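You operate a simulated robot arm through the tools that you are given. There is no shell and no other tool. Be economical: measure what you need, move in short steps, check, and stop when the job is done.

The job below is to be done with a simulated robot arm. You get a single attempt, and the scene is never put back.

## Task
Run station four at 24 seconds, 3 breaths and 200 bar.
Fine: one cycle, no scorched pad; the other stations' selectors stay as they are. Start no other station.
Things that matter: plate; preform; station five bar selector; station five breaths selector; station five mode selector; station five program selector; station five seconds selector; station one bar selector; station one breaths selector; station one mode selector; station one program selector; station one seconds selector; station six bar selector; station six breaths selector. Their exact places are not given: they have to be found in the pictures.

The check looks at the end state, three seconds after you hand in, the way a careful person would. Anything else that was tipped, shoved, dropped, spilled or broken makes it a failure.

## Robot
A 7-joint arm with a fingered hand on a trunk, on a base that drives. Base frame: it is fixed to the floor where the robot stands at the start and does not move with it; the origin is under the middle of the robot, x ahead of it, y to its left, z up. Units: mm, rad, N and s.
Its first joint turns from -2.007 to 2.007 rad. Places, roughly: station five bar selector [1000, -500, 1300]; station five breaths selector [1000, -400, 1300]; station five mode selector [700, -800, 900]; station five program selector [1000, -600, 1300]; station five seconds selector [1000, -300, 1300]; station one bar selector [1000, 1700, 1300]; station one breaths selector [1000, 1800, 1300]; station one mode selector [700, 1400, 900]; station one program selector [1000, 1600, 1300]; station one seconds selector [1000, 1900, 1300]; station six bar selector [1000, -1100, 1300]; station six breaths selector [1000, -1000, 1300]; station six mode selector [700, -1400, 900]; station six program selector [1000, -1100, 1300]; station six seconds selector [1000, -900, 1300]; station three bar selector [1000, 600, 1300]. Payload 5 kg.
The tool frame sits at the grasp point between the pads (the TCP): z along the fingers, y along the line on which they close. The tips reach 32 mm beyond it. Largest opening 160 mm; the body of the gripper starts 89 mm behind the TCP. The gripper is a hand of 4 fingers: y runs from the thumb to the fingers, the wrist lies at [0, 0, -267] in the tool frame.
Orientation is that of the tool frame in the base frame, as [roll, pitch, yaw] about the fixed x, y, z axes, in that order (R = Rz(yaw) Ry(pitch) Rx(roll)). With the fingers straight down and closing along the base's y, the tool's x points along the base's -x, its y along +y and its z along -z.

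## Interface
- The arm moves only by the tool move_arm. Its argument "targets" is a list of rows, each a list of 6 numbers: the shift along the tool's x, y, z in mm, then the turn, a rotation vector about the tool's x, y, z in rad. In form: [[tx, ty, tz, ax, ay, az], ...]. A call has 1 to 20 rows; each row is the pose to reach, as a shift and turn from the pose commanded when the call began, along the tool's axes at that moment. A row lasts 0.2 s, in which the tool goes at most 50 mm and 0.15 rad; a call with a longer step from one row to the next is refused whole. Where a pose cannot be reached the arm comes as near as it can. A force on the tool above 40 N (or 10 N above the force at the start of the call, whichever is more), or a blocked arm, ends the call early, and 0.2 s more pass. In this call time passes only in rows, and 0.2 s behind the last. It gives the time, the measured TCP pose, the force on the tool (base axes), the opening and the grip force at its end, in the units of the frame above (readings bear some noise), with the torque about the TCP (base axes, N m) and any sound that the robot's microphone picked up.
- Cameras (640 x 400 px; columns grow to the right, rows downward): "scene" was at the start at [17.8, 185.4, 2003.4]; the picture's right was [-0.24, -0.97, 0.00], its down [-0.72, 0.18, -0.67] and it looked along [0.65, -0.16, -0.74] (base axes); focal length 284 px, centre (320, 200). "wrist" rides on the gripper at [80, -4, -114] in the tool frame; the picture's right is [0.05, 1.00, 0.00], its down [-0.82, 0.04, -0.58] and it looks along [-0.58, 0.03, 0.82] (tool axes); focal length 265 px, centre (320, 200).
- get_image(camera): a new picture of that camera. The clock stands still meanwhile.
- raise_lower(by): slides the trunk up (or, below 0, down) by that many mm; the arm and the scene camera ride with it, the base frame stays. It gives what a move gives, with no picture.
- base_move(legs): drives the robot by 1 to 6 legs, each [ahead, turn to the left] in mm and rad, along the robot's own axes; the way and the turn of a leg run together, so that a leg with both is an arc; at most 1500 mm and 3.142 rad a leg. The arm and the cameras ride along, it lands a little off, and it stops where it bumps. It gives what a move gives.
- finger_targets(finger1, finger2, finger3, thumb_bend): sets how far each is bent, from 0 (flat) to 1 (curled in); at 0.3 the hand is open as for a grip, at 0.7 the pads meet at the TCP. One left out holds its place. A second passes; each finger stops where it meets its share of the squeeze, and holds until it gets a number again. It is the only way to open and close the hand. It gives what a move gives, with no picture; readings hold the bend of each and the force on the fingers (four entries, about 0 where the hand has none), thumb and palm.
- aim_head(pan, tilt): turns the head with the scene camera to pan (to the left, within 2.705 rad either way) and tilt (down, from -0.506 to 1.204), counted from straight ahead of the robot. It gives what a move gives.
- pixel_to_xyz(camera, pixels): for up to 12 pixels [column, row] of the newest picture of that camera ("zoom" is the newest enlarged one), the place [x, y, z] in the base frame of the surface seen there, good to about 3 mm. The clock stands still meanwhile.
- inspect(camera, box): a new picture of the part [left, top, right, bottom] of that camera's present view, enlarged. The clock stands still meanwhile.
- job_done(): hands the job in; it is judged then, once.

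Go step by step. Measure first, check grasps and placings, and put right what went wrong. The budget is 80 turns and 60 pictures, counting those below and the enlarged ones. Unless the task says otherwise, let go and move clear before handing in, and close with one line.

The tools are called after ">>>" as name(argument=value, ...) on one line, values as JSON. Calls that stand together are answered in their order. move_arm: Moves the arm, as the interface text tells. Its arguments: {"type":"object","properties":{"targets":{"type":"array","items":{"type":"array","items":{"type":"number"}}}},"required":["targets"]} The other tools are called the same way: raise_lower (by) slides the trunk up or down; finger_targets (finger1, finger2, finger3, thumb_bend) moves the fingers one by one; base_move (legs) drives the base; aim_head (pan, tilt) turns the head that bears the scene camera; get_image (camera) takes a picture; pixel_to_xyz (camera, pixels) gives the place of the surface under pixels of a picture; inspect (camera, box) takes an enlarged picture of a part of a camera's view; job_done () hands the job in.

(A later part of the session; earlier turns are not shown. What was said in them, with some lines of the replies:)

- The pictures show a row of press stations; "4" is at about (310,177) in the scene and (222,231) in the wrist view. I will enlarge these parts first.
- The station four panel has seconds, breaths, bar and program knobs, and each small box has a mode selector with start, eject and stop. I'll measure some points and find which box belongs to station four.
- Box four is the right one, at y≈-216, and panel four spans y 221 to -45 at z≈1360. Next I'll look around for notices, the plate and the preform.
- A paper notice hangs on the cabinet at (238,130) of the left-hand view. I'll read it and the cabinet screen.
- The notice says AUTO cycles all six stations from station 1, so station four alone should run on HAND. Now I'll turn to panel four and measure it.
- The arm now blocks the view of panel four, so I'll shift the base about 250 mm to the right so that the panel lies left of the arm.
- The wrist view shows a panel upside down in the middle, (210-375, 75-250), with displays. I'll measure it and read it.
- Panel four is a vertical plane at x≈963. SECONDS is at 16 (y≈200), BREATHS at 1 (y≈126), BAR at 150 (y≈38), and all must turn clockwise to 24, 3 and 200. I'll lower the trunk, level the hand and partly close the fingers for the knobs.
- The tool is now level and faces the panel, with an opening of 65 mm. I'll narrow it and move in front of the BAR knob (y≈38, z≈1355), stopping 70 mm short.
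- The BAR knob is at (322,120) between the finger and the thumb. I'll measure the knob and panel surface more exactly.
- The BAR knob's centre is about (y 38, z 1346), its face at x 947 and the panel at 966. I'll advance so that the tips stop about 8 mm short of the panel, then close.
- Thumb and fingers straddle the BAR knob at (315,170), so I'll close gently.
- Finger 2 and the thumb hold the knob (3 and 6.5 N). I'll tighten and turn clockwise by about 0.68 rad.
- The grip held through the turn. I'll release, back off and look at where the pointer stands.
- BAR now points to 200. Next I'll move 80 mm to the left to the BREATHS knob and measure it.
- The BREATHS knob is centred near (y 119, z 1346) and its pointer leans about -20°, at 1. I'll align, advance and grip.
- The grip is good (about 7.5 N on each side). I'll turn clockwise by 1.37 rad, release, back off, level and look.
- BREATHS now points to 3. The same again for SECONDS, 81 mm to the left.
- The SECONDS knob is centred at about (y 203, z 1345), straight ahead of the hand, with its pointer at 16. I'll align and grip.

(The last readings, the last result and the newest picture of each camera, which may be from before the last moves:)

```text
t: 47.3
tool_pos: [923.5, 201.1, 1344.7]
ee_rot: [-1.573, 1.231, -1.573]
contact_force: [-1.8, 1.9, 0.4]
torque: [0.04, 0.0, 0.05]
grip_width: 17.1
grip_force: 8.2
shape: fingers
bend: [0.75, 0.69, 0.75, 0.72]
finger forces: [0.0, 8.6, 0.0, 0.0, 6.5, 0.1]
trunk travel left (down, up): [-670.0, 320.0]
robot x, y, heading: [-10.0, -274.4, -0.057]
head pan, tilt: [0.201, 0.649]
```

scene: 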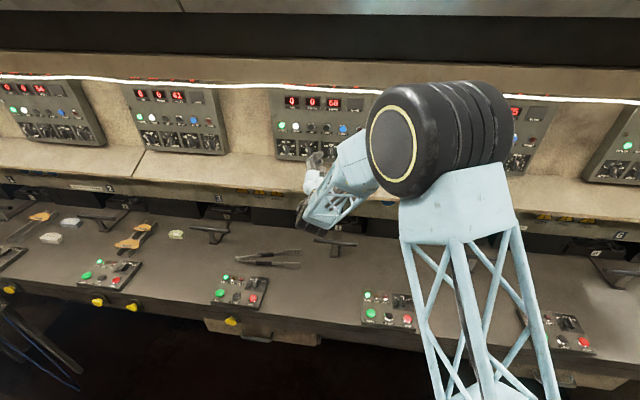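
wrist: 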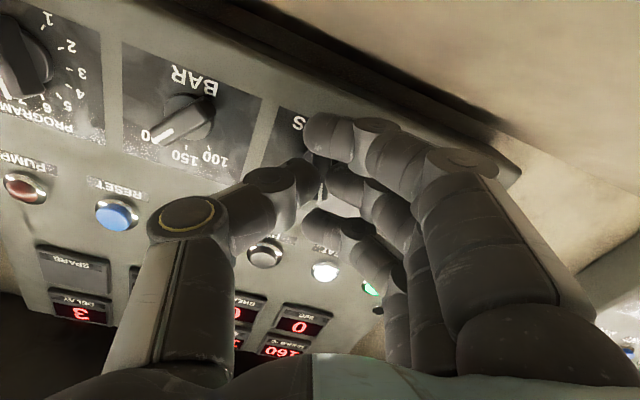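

The knob is gripped. I'll turn it by 1.37 rad, release, back off and look.

>>> move_arm(targets=[[0, 0, 0, 0, 0, 0.14], [0, 0, 0, 0, 0, 0.28], [0, 0, 0, 0, 0, 0.42], [0, 0, 0, 0, 0, 0.56], [0, 0, 0, 0, 0, 0.7], [0, 0, 0, 0, 0, 0.84], [0, 0, 0, 0, 0, 0.98], [0, 0, 0, 0, 0, 1.12], [0, 0, 0, 0, 0, 1.25], [0, 0, 0, 0, 0, 1.37]])

>>> finger_targets(finger1=0.6, finger2=0.6, finger3=0.6, thumb_bend=0.6)

>>> move_arm(targets=[[0, 0, -30, 0, 0, 0], [0, 0, -70, 0, 0, 0], [0, 0, -120, 0, 0, 0], [0, 0, -170, 0, 0, 0], [0, 0, -220, 0, 0, 0]])

>>> move_arm(targets=[[0, 0, 0, 0, 0, -0.14], [0, 0, 0, 0, 0, -0.28], [0, 0, 0, 0, 0, -0.42], [0, 0, 0, 0, 0, -0.56], [0, 0, 0, 0, 0, -0.7], [0, 0, 0, 0, 0, -0.84], [0, 0, 0, 0, 0, -0.98], [0, 0, 0, 0, 0, -1.03]])

>>> inspect(camera="wrist", box=[160, 20, 400, 170])

```text
t: 49.5
tool_pos: [922.8, 202.5, 1345.1]
ee_rot: [1.57, 0.541, 1.569]
contact_force: [-12.9, 8.9, -5.3]
torque: [-0.11, 0.13, 0.22]
grip_width: 16.0
grip_force: 11.3
shape: fingers
bend: [0.75, 0.69, 0.75, 0.75]
finger forces: [0.0, 9.1, 0.1, 0.0, 13.4, 0.0]
trunk travel left (down, up): [-670.0, 320.0]
robot x, y, heading: [-12.3, -277.8, -0.056]
head pan, tilt: [0.201, 0.649]
```

```text
t: 50.5
tool_pos: [924.7, 200.7, 1345.5]
ee_rot: [1.571, 0.54, 1.57]
contact_force: [-0.1, -0.3, -1.0]
torque: [-0.02, 0.0, 0.03]
grip_width: 52.6
grip_force: 0.0
shape: fingers
bend: [0.6, 0.6, 0.6, 0.6]
finger forces: [0.0, 0.0, 0.1, 0.1, 0.0, 0.1]
trunk travel left (down, up): [-670.0, 320.0]
robot x, y, heading: [-11.1, -276.4, -0.054]
head pan, tilt: [0.201, 0.649]
```

```text
t: 51.7
tool_pos: [700.2, 203.0, 1343.0]
ee_rot: [1.57, 0.543, 1.57]
contact_force: [-0.9, 1.3, -0.8]
torque: [0.01, 0.0, 0.02]
grip_width: 53.1
grip_force: 0.0
shape: fingers
bend: [0.6, 0.6, 0.6, 0.6]
finger forces: [0.1, 0.0, 0.0, 0.1, 0.0, 0.0]
trunk travel left (down, up): [-670.0, 320.0]
robot x, y, heading: [-10.0, -274.6, -0.052]
head pan, tilt: [0.201, 0.649]
```

```text
t: 53.5
tool_pos: [704.3, 201.5, 1344.9]
ee_rot: [-1.864, 1.57, -1.862]
contact_force: [0.5, -1.0, 1.3]
torque: [0.01, 0.03, 0.01]
grip_width: 52.7
grip_force: 0.0
shape: fingers
bend: [0.6, 0.6, 0.6, 0.6]
finger forces: [0.0, 0.1, 0.0, 0.0, 0.0, 0.0]
trunk travel left (down, up): [-670.0, 320.0]
robot x, y, heading: [-8.7, -275.5, -0.063]
head pan, tilt: [0.201, 0.649]
```

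```text
2.67 times, centred on (280, 95) of wrist
```

zoom: 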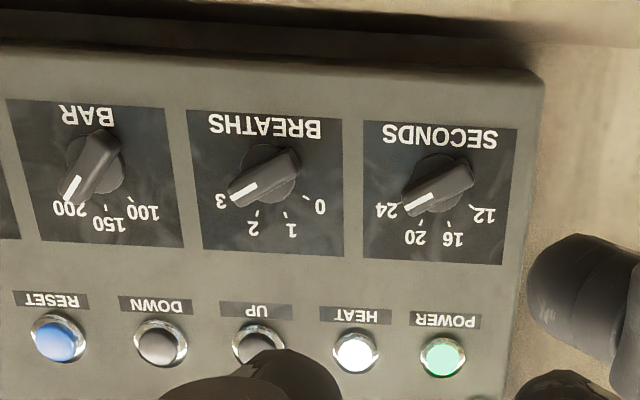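

All three selectors on panel four are set: 24, 3 and 200. Now I'll bring the hand back, point it down and look at box four and drawer four.

>>> move_arm(targets=[[0, -20, -45, 0, 0, 0], [0, -40, -90, 0, 0, 0], [0, -60, -135, 0, 0, 0], [0, -80, -180, 0, 0.14, 0], [0, -120, -190, 0, 0.28, 0], [0, -160, -190, 0, 0.42, 0], [0, -200, -190, 0, 0.56, 0], [0, -230, -190, 0, 0.7, 0], [0, -260, -190, 0, 0.84, 0], [0, -290, -190, 0, 0.98, 0], [0, -320, -190, 0, 1.12, 0], [0, -350, -190, 0, 1.26, 0], [0, -380, -190, 0, 1.4, 0], [0, -400, -190, 0, 1.54, 0], [0, -420, -190, 0, 1.57, 0]])

>>> get_image(camera="wrist")

>>> get_image(camera="scene")

```text
t: 56.7
tool_pos: [512.8, -218.4, 1346.0]
ee_rot: [3.14, 0.001, -3.142]
contact_force: [-0.2, -0.3, -0.3]
torque: [0.02, -0.01, 0.0]
grip_width: 52.8
grip_force: 0.0
shape: fingers
bend: [0.6, 0.6, 0.6, 0.6]
finger forces: [0.0, 0.0, 0.0, 0.1, 0.1, 0.1]
trunk travel left (down, up): [-670.0, 320.0]
robot x, y, heading: [-11.1, -275.1, -0.058]
head pan, tilt: [0.201, 0.649]
```

```text
26 pictures are left
```

wrist: 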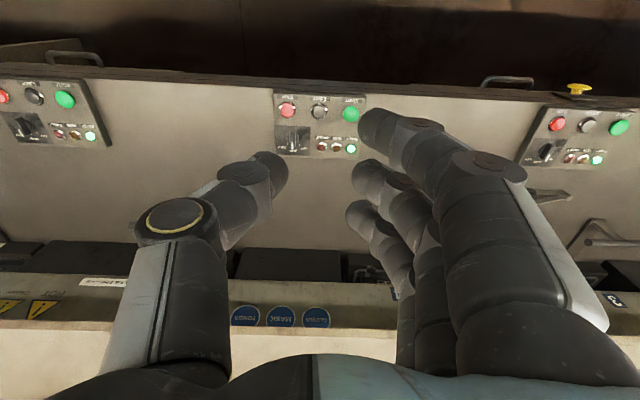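

```text
25 pictures are left
```

scene: 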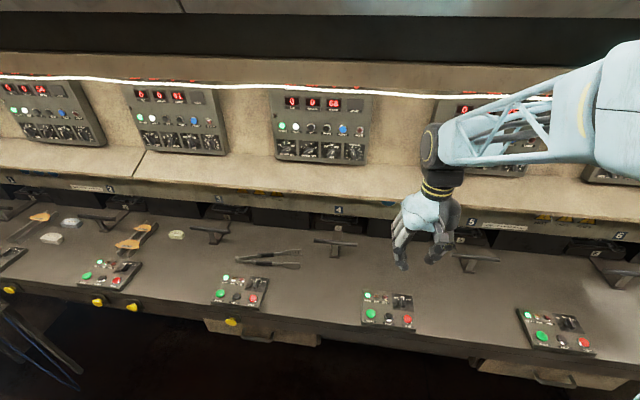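

>>> inspect(camera="wrist", box=[262, 80, 378, 165])

>>> inspect(camera="scene", box=[270, 195, 420, 285])

>>> inspect(camera="scene", box=[0, 200, 240, 340])

```text
4.71 times, centred on (320, 122) of wrist
```

zoom: 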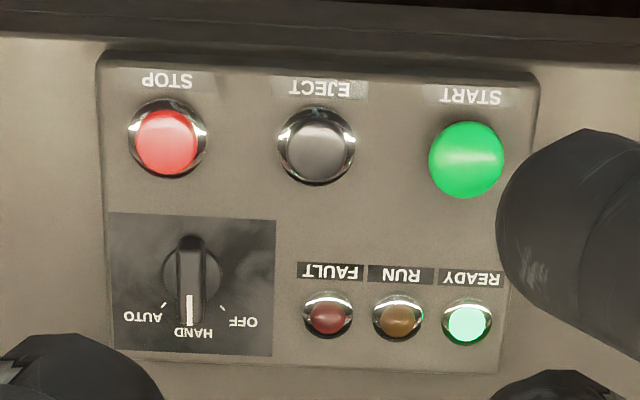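

```text
4.27 times, centred on (345, 240) of scene
```

zoom: 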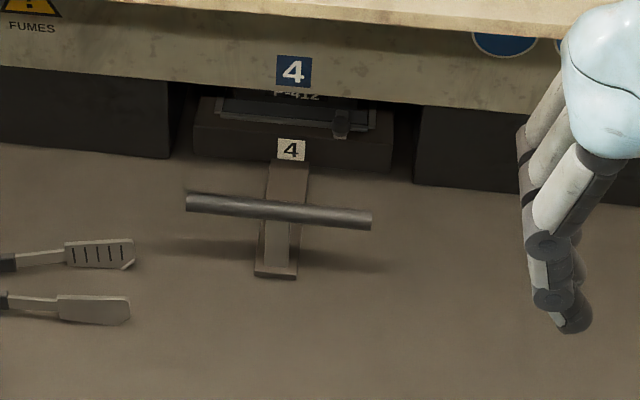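

```text
2.67 times, centred on (120, 270) of scene
```

zoom: 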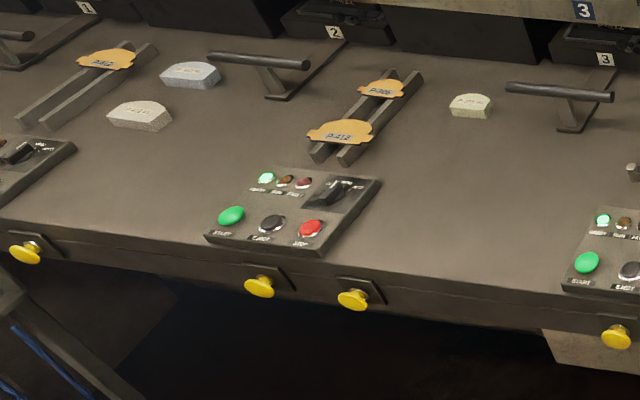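

Box four's selector points to HAND and READY is lit. A mould marked "P-412" stands in drawer four, so I'll lower the trunk and look into it with the wrist camera to see whether it is loaded.

>>> raise_lower(by=-250)

>>> move_arm(targets=[[0, 30, 0, 0, -0.15, 0], [0, 60, 0, 0, -0.3, 0], [0, 90, 0, 0, -0.45, 0], [0, 120, 0, 0, -0.6, 0], [0, 150, 0, 0, -0.75, 0], [0, 180, 10, 0, -0.9, 0], [0, 210, 20, 0, -1.0, 0], [0, 218, 20, 0, -1.05, 0]])

>>> get_image(camera="wrist")

```text
t: 59.3
tool_pos: [513.0, -217.2, 1095.2]
ee_rot: [3.139, -0.001, 3.14]
contact_force: [0.2, -0.5, 0.1]
torque: [0.0, 0.01, 0.01]
grip_width: 52.9
grip_force: 0.1
shape: fingers
bend: [0.6, 0.6, 0.6, 0.6]
finger forces: [0.0, 0.0, 0.0, 0.0, 0.1, 0.0]
trunk travel left (down, up): [-420.0, 570.0]
robot x, y, heading: [-7.8, -276.4, -0.058]
head pan, tilt: [0.201, 0.649]
```

```text
t: 61.1
tool_pos: [514.3, -0.7, 1075.5]
ee_rot: [-3.141, 1.051, 3.141]
contact_force: [-0.4, 0.9, -0.3]
torque: [0.01, 0.0, -0.01]
grip_width: 52.9
grip_force: 0.2
shape: fingers
bend: [0.6, 0.6, 0.6, 0.6]
finger forces: [0.1, 0.0, 0.0, 0.0, 0.0, 0.0]
trunk travel left (down, up): [-420.0, 570.0]
robot x, y, heading: [-9.2, -275.8, -0.053]
head pan, tilt: [0.201, 0.649]
```

```text
21 pictures are left
```

wrist: 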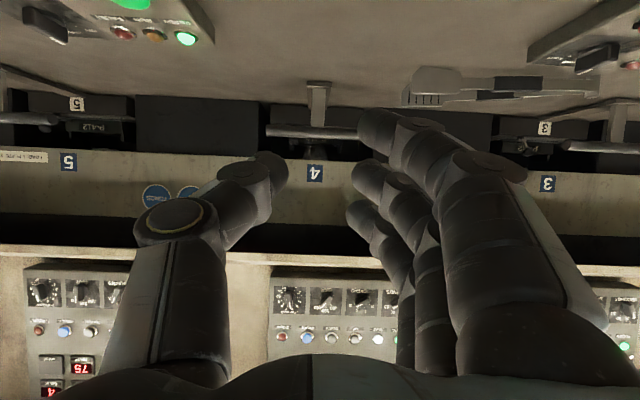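

>>> inspect(camera="wrist", box=[260, 80, 390, 190])

>>> inspect(camera="wrist", box=[470, 95, 610, 200])

```text
3.64 times, centred on (325, 135) of wrist
```

zoom: 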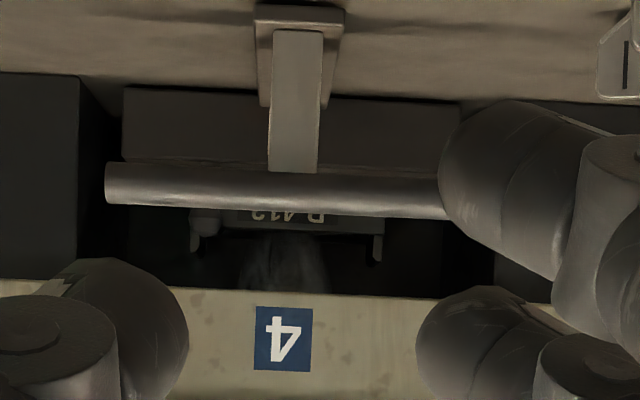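

```text
3.81 times, centred on (540, 148) of wrist
```

zoom: 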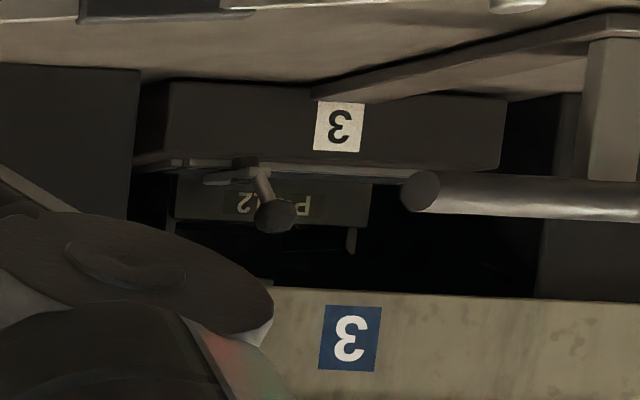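

The mould in drawer four shows its P-412 label. I'll take one more view from the head, now lower, to see the mould from the front.

>>> get_image(camera="scene")

```text
18 pictures are left
```

scene: 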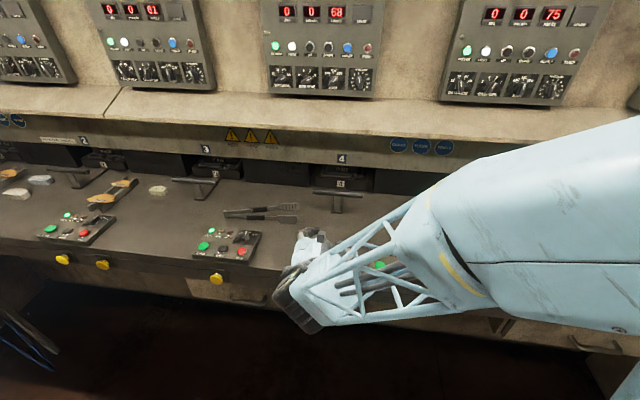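

>>> inspect(camera="scene", box=[300, 145, 390, 200])

>>> inspect(camera="scene", box=[70, 135, 250, 235])

```text
7.11 times, centred on (345, 172) of scene
```

zoom: 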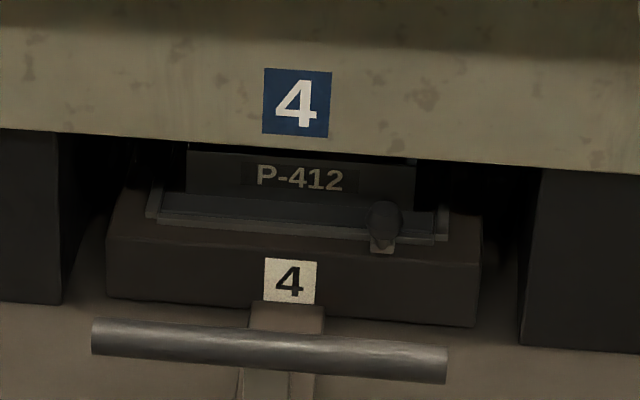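

```text
3.56 times, centred on (160, 185) of scene
```

zoom: 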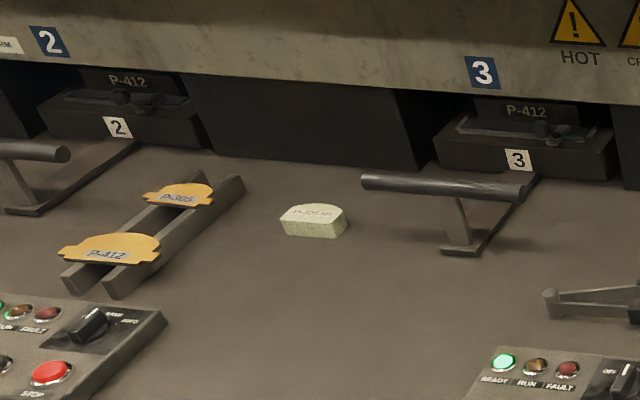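

All the moulds look alike and READY is lit at box four, so it is ready to start by hand. I'll go above box four and shape the hand so that the thumb alone points down for pressing.

>>> move_arm(targets=[[-35, 0, -20, 0, 0, 0], [-69, -20, -40, 0, 0.15, 0], [-69, -50, -40, 0, 0.3, 0], [-69, -80, -40, 0, 0.45, 0], [-69, -110, -40, 0, 0.6, 0], [-69, -140, -40, 0, 0.75, 0], [-69, -170, -40, 0, 0.9, 0], [-69, -190, -40, 0, 1.0, 0], [-69, -210, -40, 0, 1.05, 0]])

>>> finger_targets(finger1=0.95, finger2=0.95, finger3=0.95, thumb_bend=0.5)

>>> get_image(camera="wrist")

```text
t: 63.1
tool_pos: [515.2, -211.4, 1156.2]
ee_rot: [-3.141, -0.002, -3.139]
contact_force: [0.3, 0.9, 0.6]
torque: [-0.01, 0.0, 0.05]
grip_width: 52.9
grip_force: 0.0
shape: fingers
bend: [0.6, 0.6, 0.6, 0.6]
finger forces: [0.0, 0.0, 0.0, 0.0, 0.1, 0.1]
trunk travel left (down, up): [-420.0, 570.0]
robot x, y, heading: [-12.0, -277.3, -0.057]
head pan, tilt: [0.201, 0.649]
```

```text
t: 64.1
tool_pos: [516.4, -209.6, 1156.5]
ee_rot: [-3.141, 0.0, -3.141]
contact_force: [0.2, -1.0, 0.9]
torque: [0.05, -0.02, 0.02]
grip_width: 52.9
grip_force: 0.1
shape: fingers
bend: [0.95, 0.95, 0.95, 0.5]
finger forces: [0.0, 0.1, 0.0, 0.0, 0.1, 0.0]
trunk travel left (down, up): [-420.0, 570.0]
robot x, y, heading: [-8.9, -276.6, -0.051]
head pan, tilt: [0.201, 0.649]
```

```text
15 pictures are left
```

wrist: 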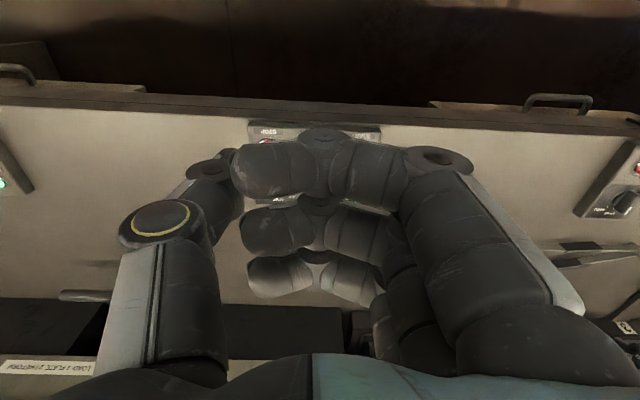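

The curled fingers hide the box, and a label "LOAD 1 PLATE 1 PREFORM" shows at (45,367). I'll read it enlarged.

>>> inspect(camera="wrist", box=[0, 340, 110, 390])

>>> finger_targets(finger1=0.3, finger2=0.3, finger3=0.3, thumb_bend=0.6)

>>> get_image(camera="wrist")

```text
5.82 times, centred on (55, 365) of wrist
```

zoom: 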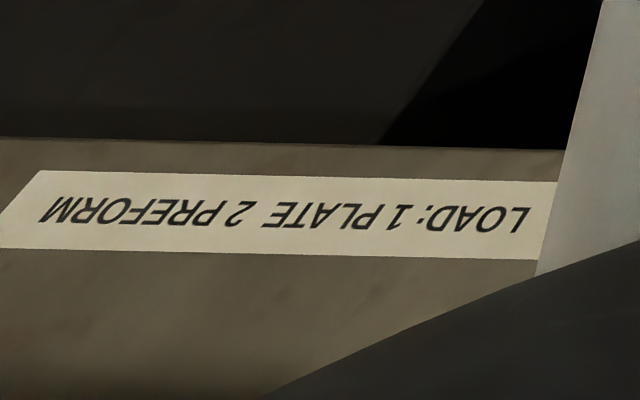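

```text
t: 65.1
tool_pos: [515.2, -209.3, 1156.5]
ee_rot: [-3.141, 0.0, 3.141]
contact_force: [0.2, 0.0, -0.8]
torque: [0.0, 0.02, 0.0]
grip_width: 111.0
grip_force: 0.1
shape: fingers
bend: [0.3, 0.3, 0.3, 0.6]
finger forces: [0.0, 0.0, 0.1, 0.1, 0.1, 0.0]
trunk travel left (down, up): [-420.0, 570.0]
robot x, y, heading: [-10.5, -274.7, -0.055]
head pan, tilt: [0.201, 0.649]
```

```text
13 pictures are left
```

wrist: 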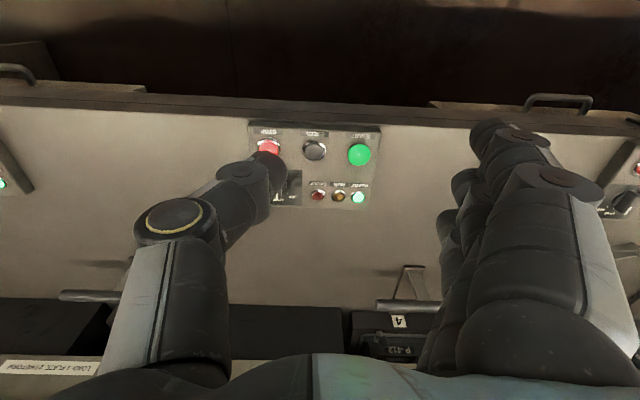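

Only the loading order is on that label. Now START at (359,155) and the thumb tip at about (268,150) are visible, so I'll measure both.

>>> pixel_to_xyz(camera="wrist", pixels=[[359, 150], [359, 155], [355, 160], [365, 160], [358, 198], [315, 150], [375, 190], [272, 148], [268, 160], [345, 180], [490, 125]])

```text
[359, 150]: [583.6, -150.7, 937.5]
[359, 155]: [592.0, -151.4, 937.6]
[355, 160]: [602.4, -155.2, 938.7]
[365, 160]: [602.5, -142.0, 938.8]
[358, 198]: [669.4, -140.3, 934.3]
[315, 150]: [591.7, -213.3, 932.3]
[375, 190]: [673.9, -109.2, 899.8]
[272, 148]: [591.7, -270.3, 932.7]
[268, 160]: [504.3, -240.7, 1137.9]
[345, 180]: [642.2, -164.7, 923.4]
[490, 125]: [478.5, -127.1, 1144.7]
```

START's centre is at (593, -150, 938), and the thumb sits about 32 mm to the right of the TCP. I'll set the fingers to 0.6 like the thumb, then hover the thumb 30 mm above START and check.

>>> finger_targets(finger1=0.6, finger2=0.6, finger3=0.6, thumb_bend=0.6)

>>> move_arm(targets=[[-30, 30, 0, 0, 0, 0], [-60, 60, 0, 0, 0, 0], [-78, 91, 0, 0, 0, 0], [-78, 91, 45, 0, 0, 0], [-78, 91, 90, 0, 0, 0], [-78, 91, 130, 0, 0, 0], [-78, 91, 155, 0, 0, 0]])

>>> get_image(camera="wrist")

```text
t: 66.1
tool_pos: [514.9, -210.3, 1157.4]
ee_rot: [-3.141, 0.0, -3.141]
contact_force: [-0.3, -0.3, -0.2]
torque: [0.0, 0.01, 0.0]
grip_width: 54.2
grip_force: 0.0
shape: fingers
bend: [0.6, 0.6, 0.6, 0.6]
finger forces: [0.0, 0.0, 0.1, 0.0, 0.1, 0.0]
trunk travel left (down, up): [-420.0, 570.0]
robot x, y, heading: [-10.2, -275.0, -0.056]
head pan, tilt: [0.201, 0.649]
```

```text
t: 67.7
tool_pos: [590.7, -119.3, 1000.0]
ee_rot: [3.141, 0.0, 3.14]
contact_force: [0.7, -0.4, 0.5]
torque: [0.01, 0.0, -0.02]
grip_width: 53.9
grip_force: 0.1
shape: fingers
bend: [0.6, 0.6, 0.6, 0.6]
finger forces: [0.0, 0.0, 0.0, 0.1, 0.1, 0.0]
trunk travel left (down, up): [-420.0, 570.0]
robot x, y, heading: [-8.8, -277.0, -0.059]
head pan, tilt: [0.201, 0.649]
```

```text
12 pictures are left
```

wrist: 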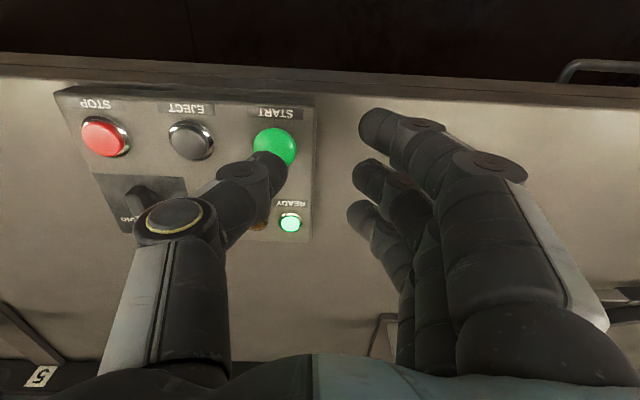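

The thumb is above START and the fingers are clear of the box's left edge. I'll press slowly until there is force.

>>> move_arm(targets=[[0, 0, 12, 0, 0, 0], [0, 0, 20, 0, 0, 0], [0, 0, 25, 0, 0, 0], [0, 0, 28, 0, 0, 0], [0, 0, 31, 0, 0, 0]])

>>> get_image(camera="wrist")

```text
t: 68.9
tool_pos: [593.5, -118.9, 970.6]
ee_rot: [3.141, 0.004, 3.141]
contact_force: [0.9, -1.4, 18.2]
torque: [-0.8, 0.0, 0.0]
grip_width: 53.6
grip_force: 9.3
shape: fingers
bend: [0.6, 0.6, 0.6, 0.6]
finger forces: [0.0, 0.0, 0.1, 0.1, 19.2, 0.0]
trunk travel left (down, up): [-420.0, 570.0]
robot x, y, heading: [-8.7, -274.0, -0.057]
head pan, tilt: [0.201, 0.649]
heard: click
```

```text
11 pictures are left
```

wrist: 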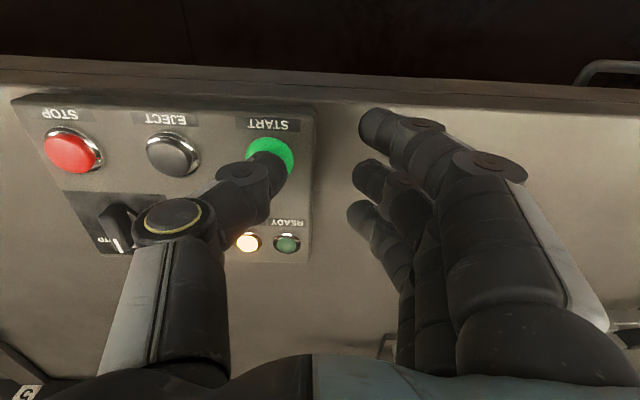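

There was a click, RUN is lit and READY is off. I'll lift off straight up and watch the cycle.

>>> move_arm(targets=[[0, 0, -20, 0, 0, 0], [0, 0, -60, 0, 0, 0], [0, 0, -100, 0, 0, 0], [0, 0, -140, 0, 0, 0], [40, -40, -180, 0, 0, 0], [80, -80, -185, 0, 0, 0]])

>>> aim_head(pan=0.25, tilt=0.55)

>>> get_image(camera="scene")

```text
refused: row 5 steps farther than a row can; nothing moved
```

```text
t: 69.6
tool_pos: [591.9, -118.9, 968.5]
ee_rot: [-3.141, 0.0, -3.141]
contact_force: [5.4, -2.6, 23.3]
torque: [-0.94, -0.21, 0.2]
grip_width: 53.8
grip_force: 11.1
shape: fingers
bend: [0.6, 0.6, 0.6, 0.61]
finger forces: [0.0, 0.0, 0.1, 0.0, 23.0, 0.0]
trunk travel left (down, up): [-420.0, 570.0]
robot x, y, heading: [-7.1, -275.6, -0.054]
head pan, tilt: [0.25, 0.55]
```

```text
10 pictures are left
```

scene: 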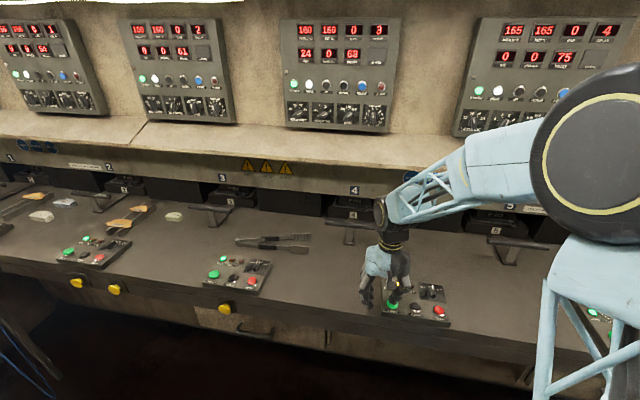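

The move was refused for too long a step, while the panel shows 24 seconds counting. I'll lift off now in shorter steps.

>>> move_arm(targets=[[0, 0, -20, 0, 0, 0], [0, 0, -60, 0, 0, 0], [0, 0, -100, 0, 0, 0], [0, 0, -140, 0, 0, 0], [25, -20, -170, 0, 0, 0], [50, -40, -190, 0, 0, 0], [80, -60, -200, 0, 0, 0]])

>>> inspect(camera="scene", box=[270, 10, 450, 240])

```text
t: 71.2
tool_pos: [511.5, -181.1, 1171.4]
ee_rot: [-3.141, 0.001, 3.141]
contact_force: [0.5, 0.4, 0.1]
torque: [-0.04, 0.0, -0.04]
grip_width: 53.3
grip_force: 0.1
shape: fingers
bend: [0.6, 0.6, 0.6, 0.6]
finger forces: [0.0, 0.0, 0.0, 0.0, 0.1, 0.1]
trunk travel left (down, up): [-420.0, 570.0]
robot x, y, heading: [-10.8, -276.3, -0.057]
head pan, tilt: [0.25, 0.55]
```

```text
1.74 times, centred on (360, 125) of scene
```

zoom: 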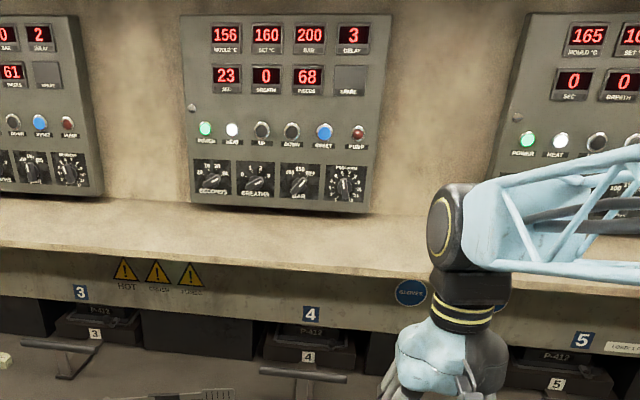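

The cycle runs at 200 bar with 23 s left. I'll wait with the arm still.

>>> move_arm(targets=[[0, 0, 0, 0, 0, 0], [0, 0, 0, 0, 0, 0], [0, 0, 0, 0, 0, 0], [0, 0, 0, 0, 0, 0], [0, 0, 0, 0, 0, 0], [0, 0, 0, 0, 0, 0], [0, 0, 0, 0, 0, 0], [0, 0, 0, 0, 0, 0], [0, 0, 0, 0, 0, 0], [0, 0, 0, 0, 0, 0], [0, 0, 0, 0, 0, 0], [0, 0, 0, 0, 0, 0], [0, 0, 0, 0, 0, 0], [0, 0, 0, 0, 0, 0], [0, 0, 0, 0, 0, 0], [0, 0, 0, 0, 0, 0], [0, 0, 0, 0, 0, 0], [0, 0, 0, 0, 0, 0], [0, 0, 0, 0, 0, 0], [0, 0, 0, 0, 0, 0]])

>>> move_arm(targets=[[0, 0, 0, 0, 0, 0], [0, 0, 0, 0, 0, 0], [0, 0, 0, 0, 0, 0], [0, 0, 0, 0, 0, 0], [0, 0, 0, 0, 0, 0], [0, 0, 0, 0, 0, 0], [0, 0, 0, 0, 0, 0], [0, 0, 0, 0, 0, 0], [0, 0, 0, 0, 0, 0], [0, 0, 0, 0, 0, 0], [0, 0, 0, 0, 0, 0], [0, 0, 0, 0, 0, 0], [0, 0, 0, 0, 0, 0], [0, 0, 0, 0, 0, 0], [0, 0, 0, 0, 0, 0], [0, 0, 0, 0, 0, 0], [0, 0, 0, 0, 0, 0], [0, 0, 0, 0, 0, 0], [0, 0, 0, 0, 0, 0], [0, 0, 0, 0, 0, 0]])

>>> move_arm(targets=[[0, 0, 0, 0, 0, 0], [0, 0, 0, 0, 0, 0], [0, 0, 0, 0, 0, 0], [0, 0, 0, 0, 0, 0], [0, 0, 0, 0, 0, 0], [0, 0, 0, 0, 0, 0], [0, 0, 0, 0, 0, 0], [0, 0, 0, 0, 0, 0], [0, 0, 0, 0, 0, 0], [0, 0, 0, 0, 0, 0], [0, 0, 0, 0, 0, 0], [0, 0, 0, 0, 0, 0], [0, 0, 0, 0, 0, 0], [0, 0, 0, 0, 0, 0], [0, 0, 0, 0, 0, 0], [0, 0, 0, 0, 0, 0], [0, 0, 0, 0, 0, 0], [0, 0, 0, 0, 0, 0], [0, 0, 0, 0, 0, 0], [0, 0, 0, 0, 0, 0]])

>>> move_arm(targets=[[0, 0, 0, 0, 0, 0], [0, 0, 0, 0, 0, 0], [0, 0, 0, 0, 0, 0], [0, 0, 0, 0, 0, 0], [0, 0, 0, 0, 0, 0], [0, 0, 0, 0, 0, 0], [0, 0, 0, 0, 0, 0], [0, 0, 0, 0, 0, 0], [0, 0, 0, 0, 0, 0], [0, 0, 0, 0, 0, 0], [0, 0, 0, 0, 0, 0], [0, 0, 0, 0, 0, 0], [0, 0, 0, 0, 0, 0], [0, 0, 0, 0, 0, 0], [0, 0, 0, 0, 0, 0], [0, 0, 0, 0, 0, 0], [0, 0, 0, 0, 0, 0], [0, 0, 0, 0, 0, 0], [0, 0, 0, 0, 0, 0], [0, 0, 0, 0, 0, 0]])

>>> move_arm(targets=[[0, 0, 0, 0, 0, 0], [0, 0, 0, 0, 0, 0], [0, 0, 0, 0, 0, 0], [0, 0, 0, 0, 0, 0], [0, 0, 0, 0, 0, 0], [0, 0, 0, 0, 0, 0], [0, 0, 0, 0, 0, 0], [0, 0, 0, 0, 0, 0], [0, 0, 0, 0, 0, 0], [0, 0, 0, 0, 0, 0], [0, 0, 0, 0, 0, 0], [0, 0, 0, 0, 0, 0], [0, 0, 0, 0, 0, 0], [0, 0, 0, 0, 0, 0], [0, 0, 0, 0, 0, 0], [0, 0, 0, 0, 0, 0], [0, 0, 0, 0, 0, 0], [0, 0, 0, 0, 0, 0], [0, 0, 0, 0, 0, 0], [0, 0, 0, 0, 0, 0]])

>>> inspect(camera="scene", box=[270, 10, 450, 240])

```text
t: 75.4
tool_pos: [511.4, -180.0, 1172.5]
ee_rot: [-3.14, -0.001, 3.141]
contact_force: [0.1, -0.3, 1.0]
torque: [0.01, -0.02, 0.01]
grip_width: 53.7
grip_force: 0.0
shape: fingers
bend: [0.6, 0.6, 0.6, 0.6]
finger forces: [0.0, 0.1, 0.0, 0.1, 0.0, 0.1]
trunk travel left (down, up): [-420.0, 570.0]
robot x, y, heading: [-10.0, -272.1, -0.049]
head pan, tilt: [0.25, 0.55]
```

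```text
t: 79.6
tool_pos: [511.5, -179.9, 1172.1]
ee_rot: [3.141, 0.0, 3.141]
contact_force: [0.0, 0.1, -0.5]
torque: [0.0, 0.02, -0.01]
grip_width: 53.5
grip_force: 0.1
shape: fingers
bend: [0.6, 0.6, 0.6, 0.6]
finger forces: [0.0, 0.0, 0.0, 0.1, 0.0, 0.0]
trunk travel left (down, up): [-420.0, 570.0]
robot x, y, heading: [-13.9, -277.2, -0.055]
head pan, tilt: [0.25, 0.55]
```

```text
t: 83.8
tool_pos: [513.0, -180.0, 1171.6]
ee_rot: [3.142, 0.0, -3.141]
contact_force: [0.0, -0.6, 0.4]
torque: [-0.01, 0.0, -0.01]
grip_width: 53.9
grip_force: 0.0
shape: fingers
bend: [0.6, 0.6, 0.6, 0.6]
finger forces: [0.1, 0.0, 0.1, 0.0, 0.1, 0.0]
trunk travel left (down, up): [-420.0, 570.0]
robot x, y, heading: [-12.7, -276.9, -0.054]
head pan, tilt: [0.25, 0.55]
```

```text
t: 88.0
tool_pos: [512.0, -179.6, 1171.6]
ee_rot: [3.141, 0.0, 3.141]
contact_force: [-0.8, -0.3, -0.7]
torque: [-0.01, 0.03, -0.03]
grip_width: 53.7
grip_force: 0.1
shape: fingers
bend: [0.6, 0.6, 0.6, 0.6]
finger forces: [0.0, 0.0, 0.0, 0.1, 0.1, 0.0]
trunk travel left (down, up): [-420.0, 570.0]
robot x, y, heading: [-10.0, -275.8, -0.052]
head pan, tilt: [0.25, 0.55]
```

```text
t: 92.2
tool_pos: [511.3, -179.3, 1172.4]
ee_rot: [3.141, 0.001, 3.141]
contact_force: [0.3, -1.2, 0.3]
torque: [-0.03, -0.01, 0.0]
grip_width: 53.8
grip_force: 0.0
shape: fingers
bend: [0.6, 0.6, 0.6, 0.6]
finger forces: [0.1, 0.0, 0.1, 0.0, 0.0, 0.1]
trunk travel left (down, up): [-420.0, 570.0]
robot x, y, heading: [-11.4, -273.9, -0.054]
head pan, tilt: [0.25, 0.55]
```

```text
1.74 times, centred on (360, 125) of scene
```

zoom: 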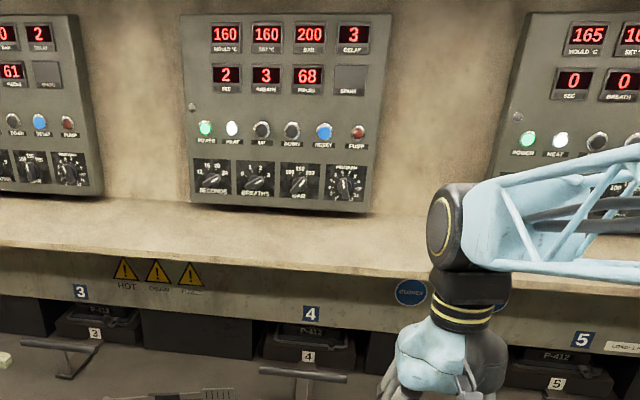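

The panel shows 2 s left and 3 breaths done. I'll wait a few seconds more and look at the end of the cycle.

>>> move_arm(targets=[[0, 0, 0, 0, 0, 0], [0, 0, 0, 0, 0, 0], [0, 0, 0, 0, 0, 0], [0, 0, 0, 0, 0, 0], [0, 0, 0, 0, 0, 0], [0, 0, 0, 0, 0, 0], [0, 0, 0, 0, 0, 0], [0, 0, 0, 0, 0, 0], [0, 0, 0, 0, 0, 0], [0, 0, 0, 0, 0, 0], [0, 0, 0, 0, 0, 0], [0, 0, 0, 0, 0, 0], [0, 0, 0, 0, 0, 0], [0, 0, 0, 0, 0, 0], [0, 0, 0, 0, 0, 0], [0, 0, 0, 0, 0, 0]])

>>> inspect(camera="scene", box=[270, 10, 450, 240])

>>> inspect(camera="scene", box=[310, 180, 470, 340])

```text
t: 95.6
tool_pos: [512.4, -179.7, 1172.2]
ee_rot: [3.14, 0.0, 3.14]
contact_force: [0.0, 0.5, 0.0]
torque: [0.02, -0.03, -0.02]
grip_width: 53.9
grip_force: 0.0
shape: fingers
bend: [0.6, 0.6, 0.6, 0.6]
finger forces: [0.0, 0.0, 0.0, 0.0, 0.1, 0.1]
trunk travel left (down, up): [-420.0, 570.0]
robot x, y, heading: [-8.5, -274.9, -0.056]
head pan, tilt: [0.25, 0.55]
```

```text
1.74 times, centred on (360, 125) of scene
```

zoom: 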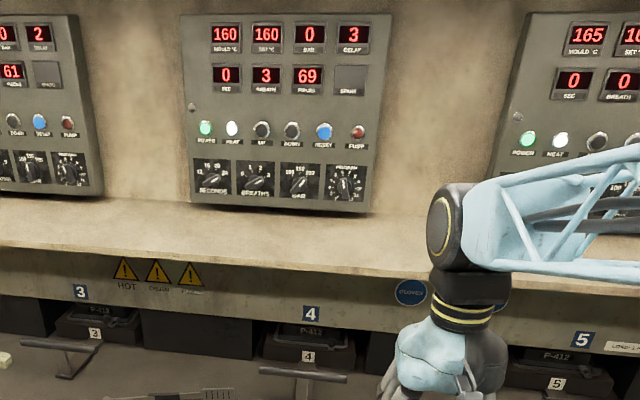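

```text
2.50 times, centred on (390, 260) of scene
```

zoom: 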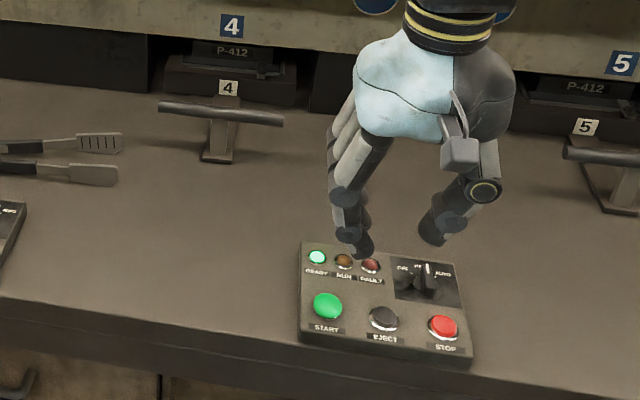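

Station four finished one cycle: 3 breaths, pressure back to 0 bar, pieces up from 68 to 69, READY lit and no fault. The hand is clear of everything, so I'm handing in.

>>> job_done()

```text
The job is handed in.
```

Station four ran one full cycle on HAND at 24 seconds, 3 breaths and 200 bar; its panel counted one more piece (68 to 69), with READY lit and no fault. I touched no other station. I did not open the mould, so I have not seen the pad itself.
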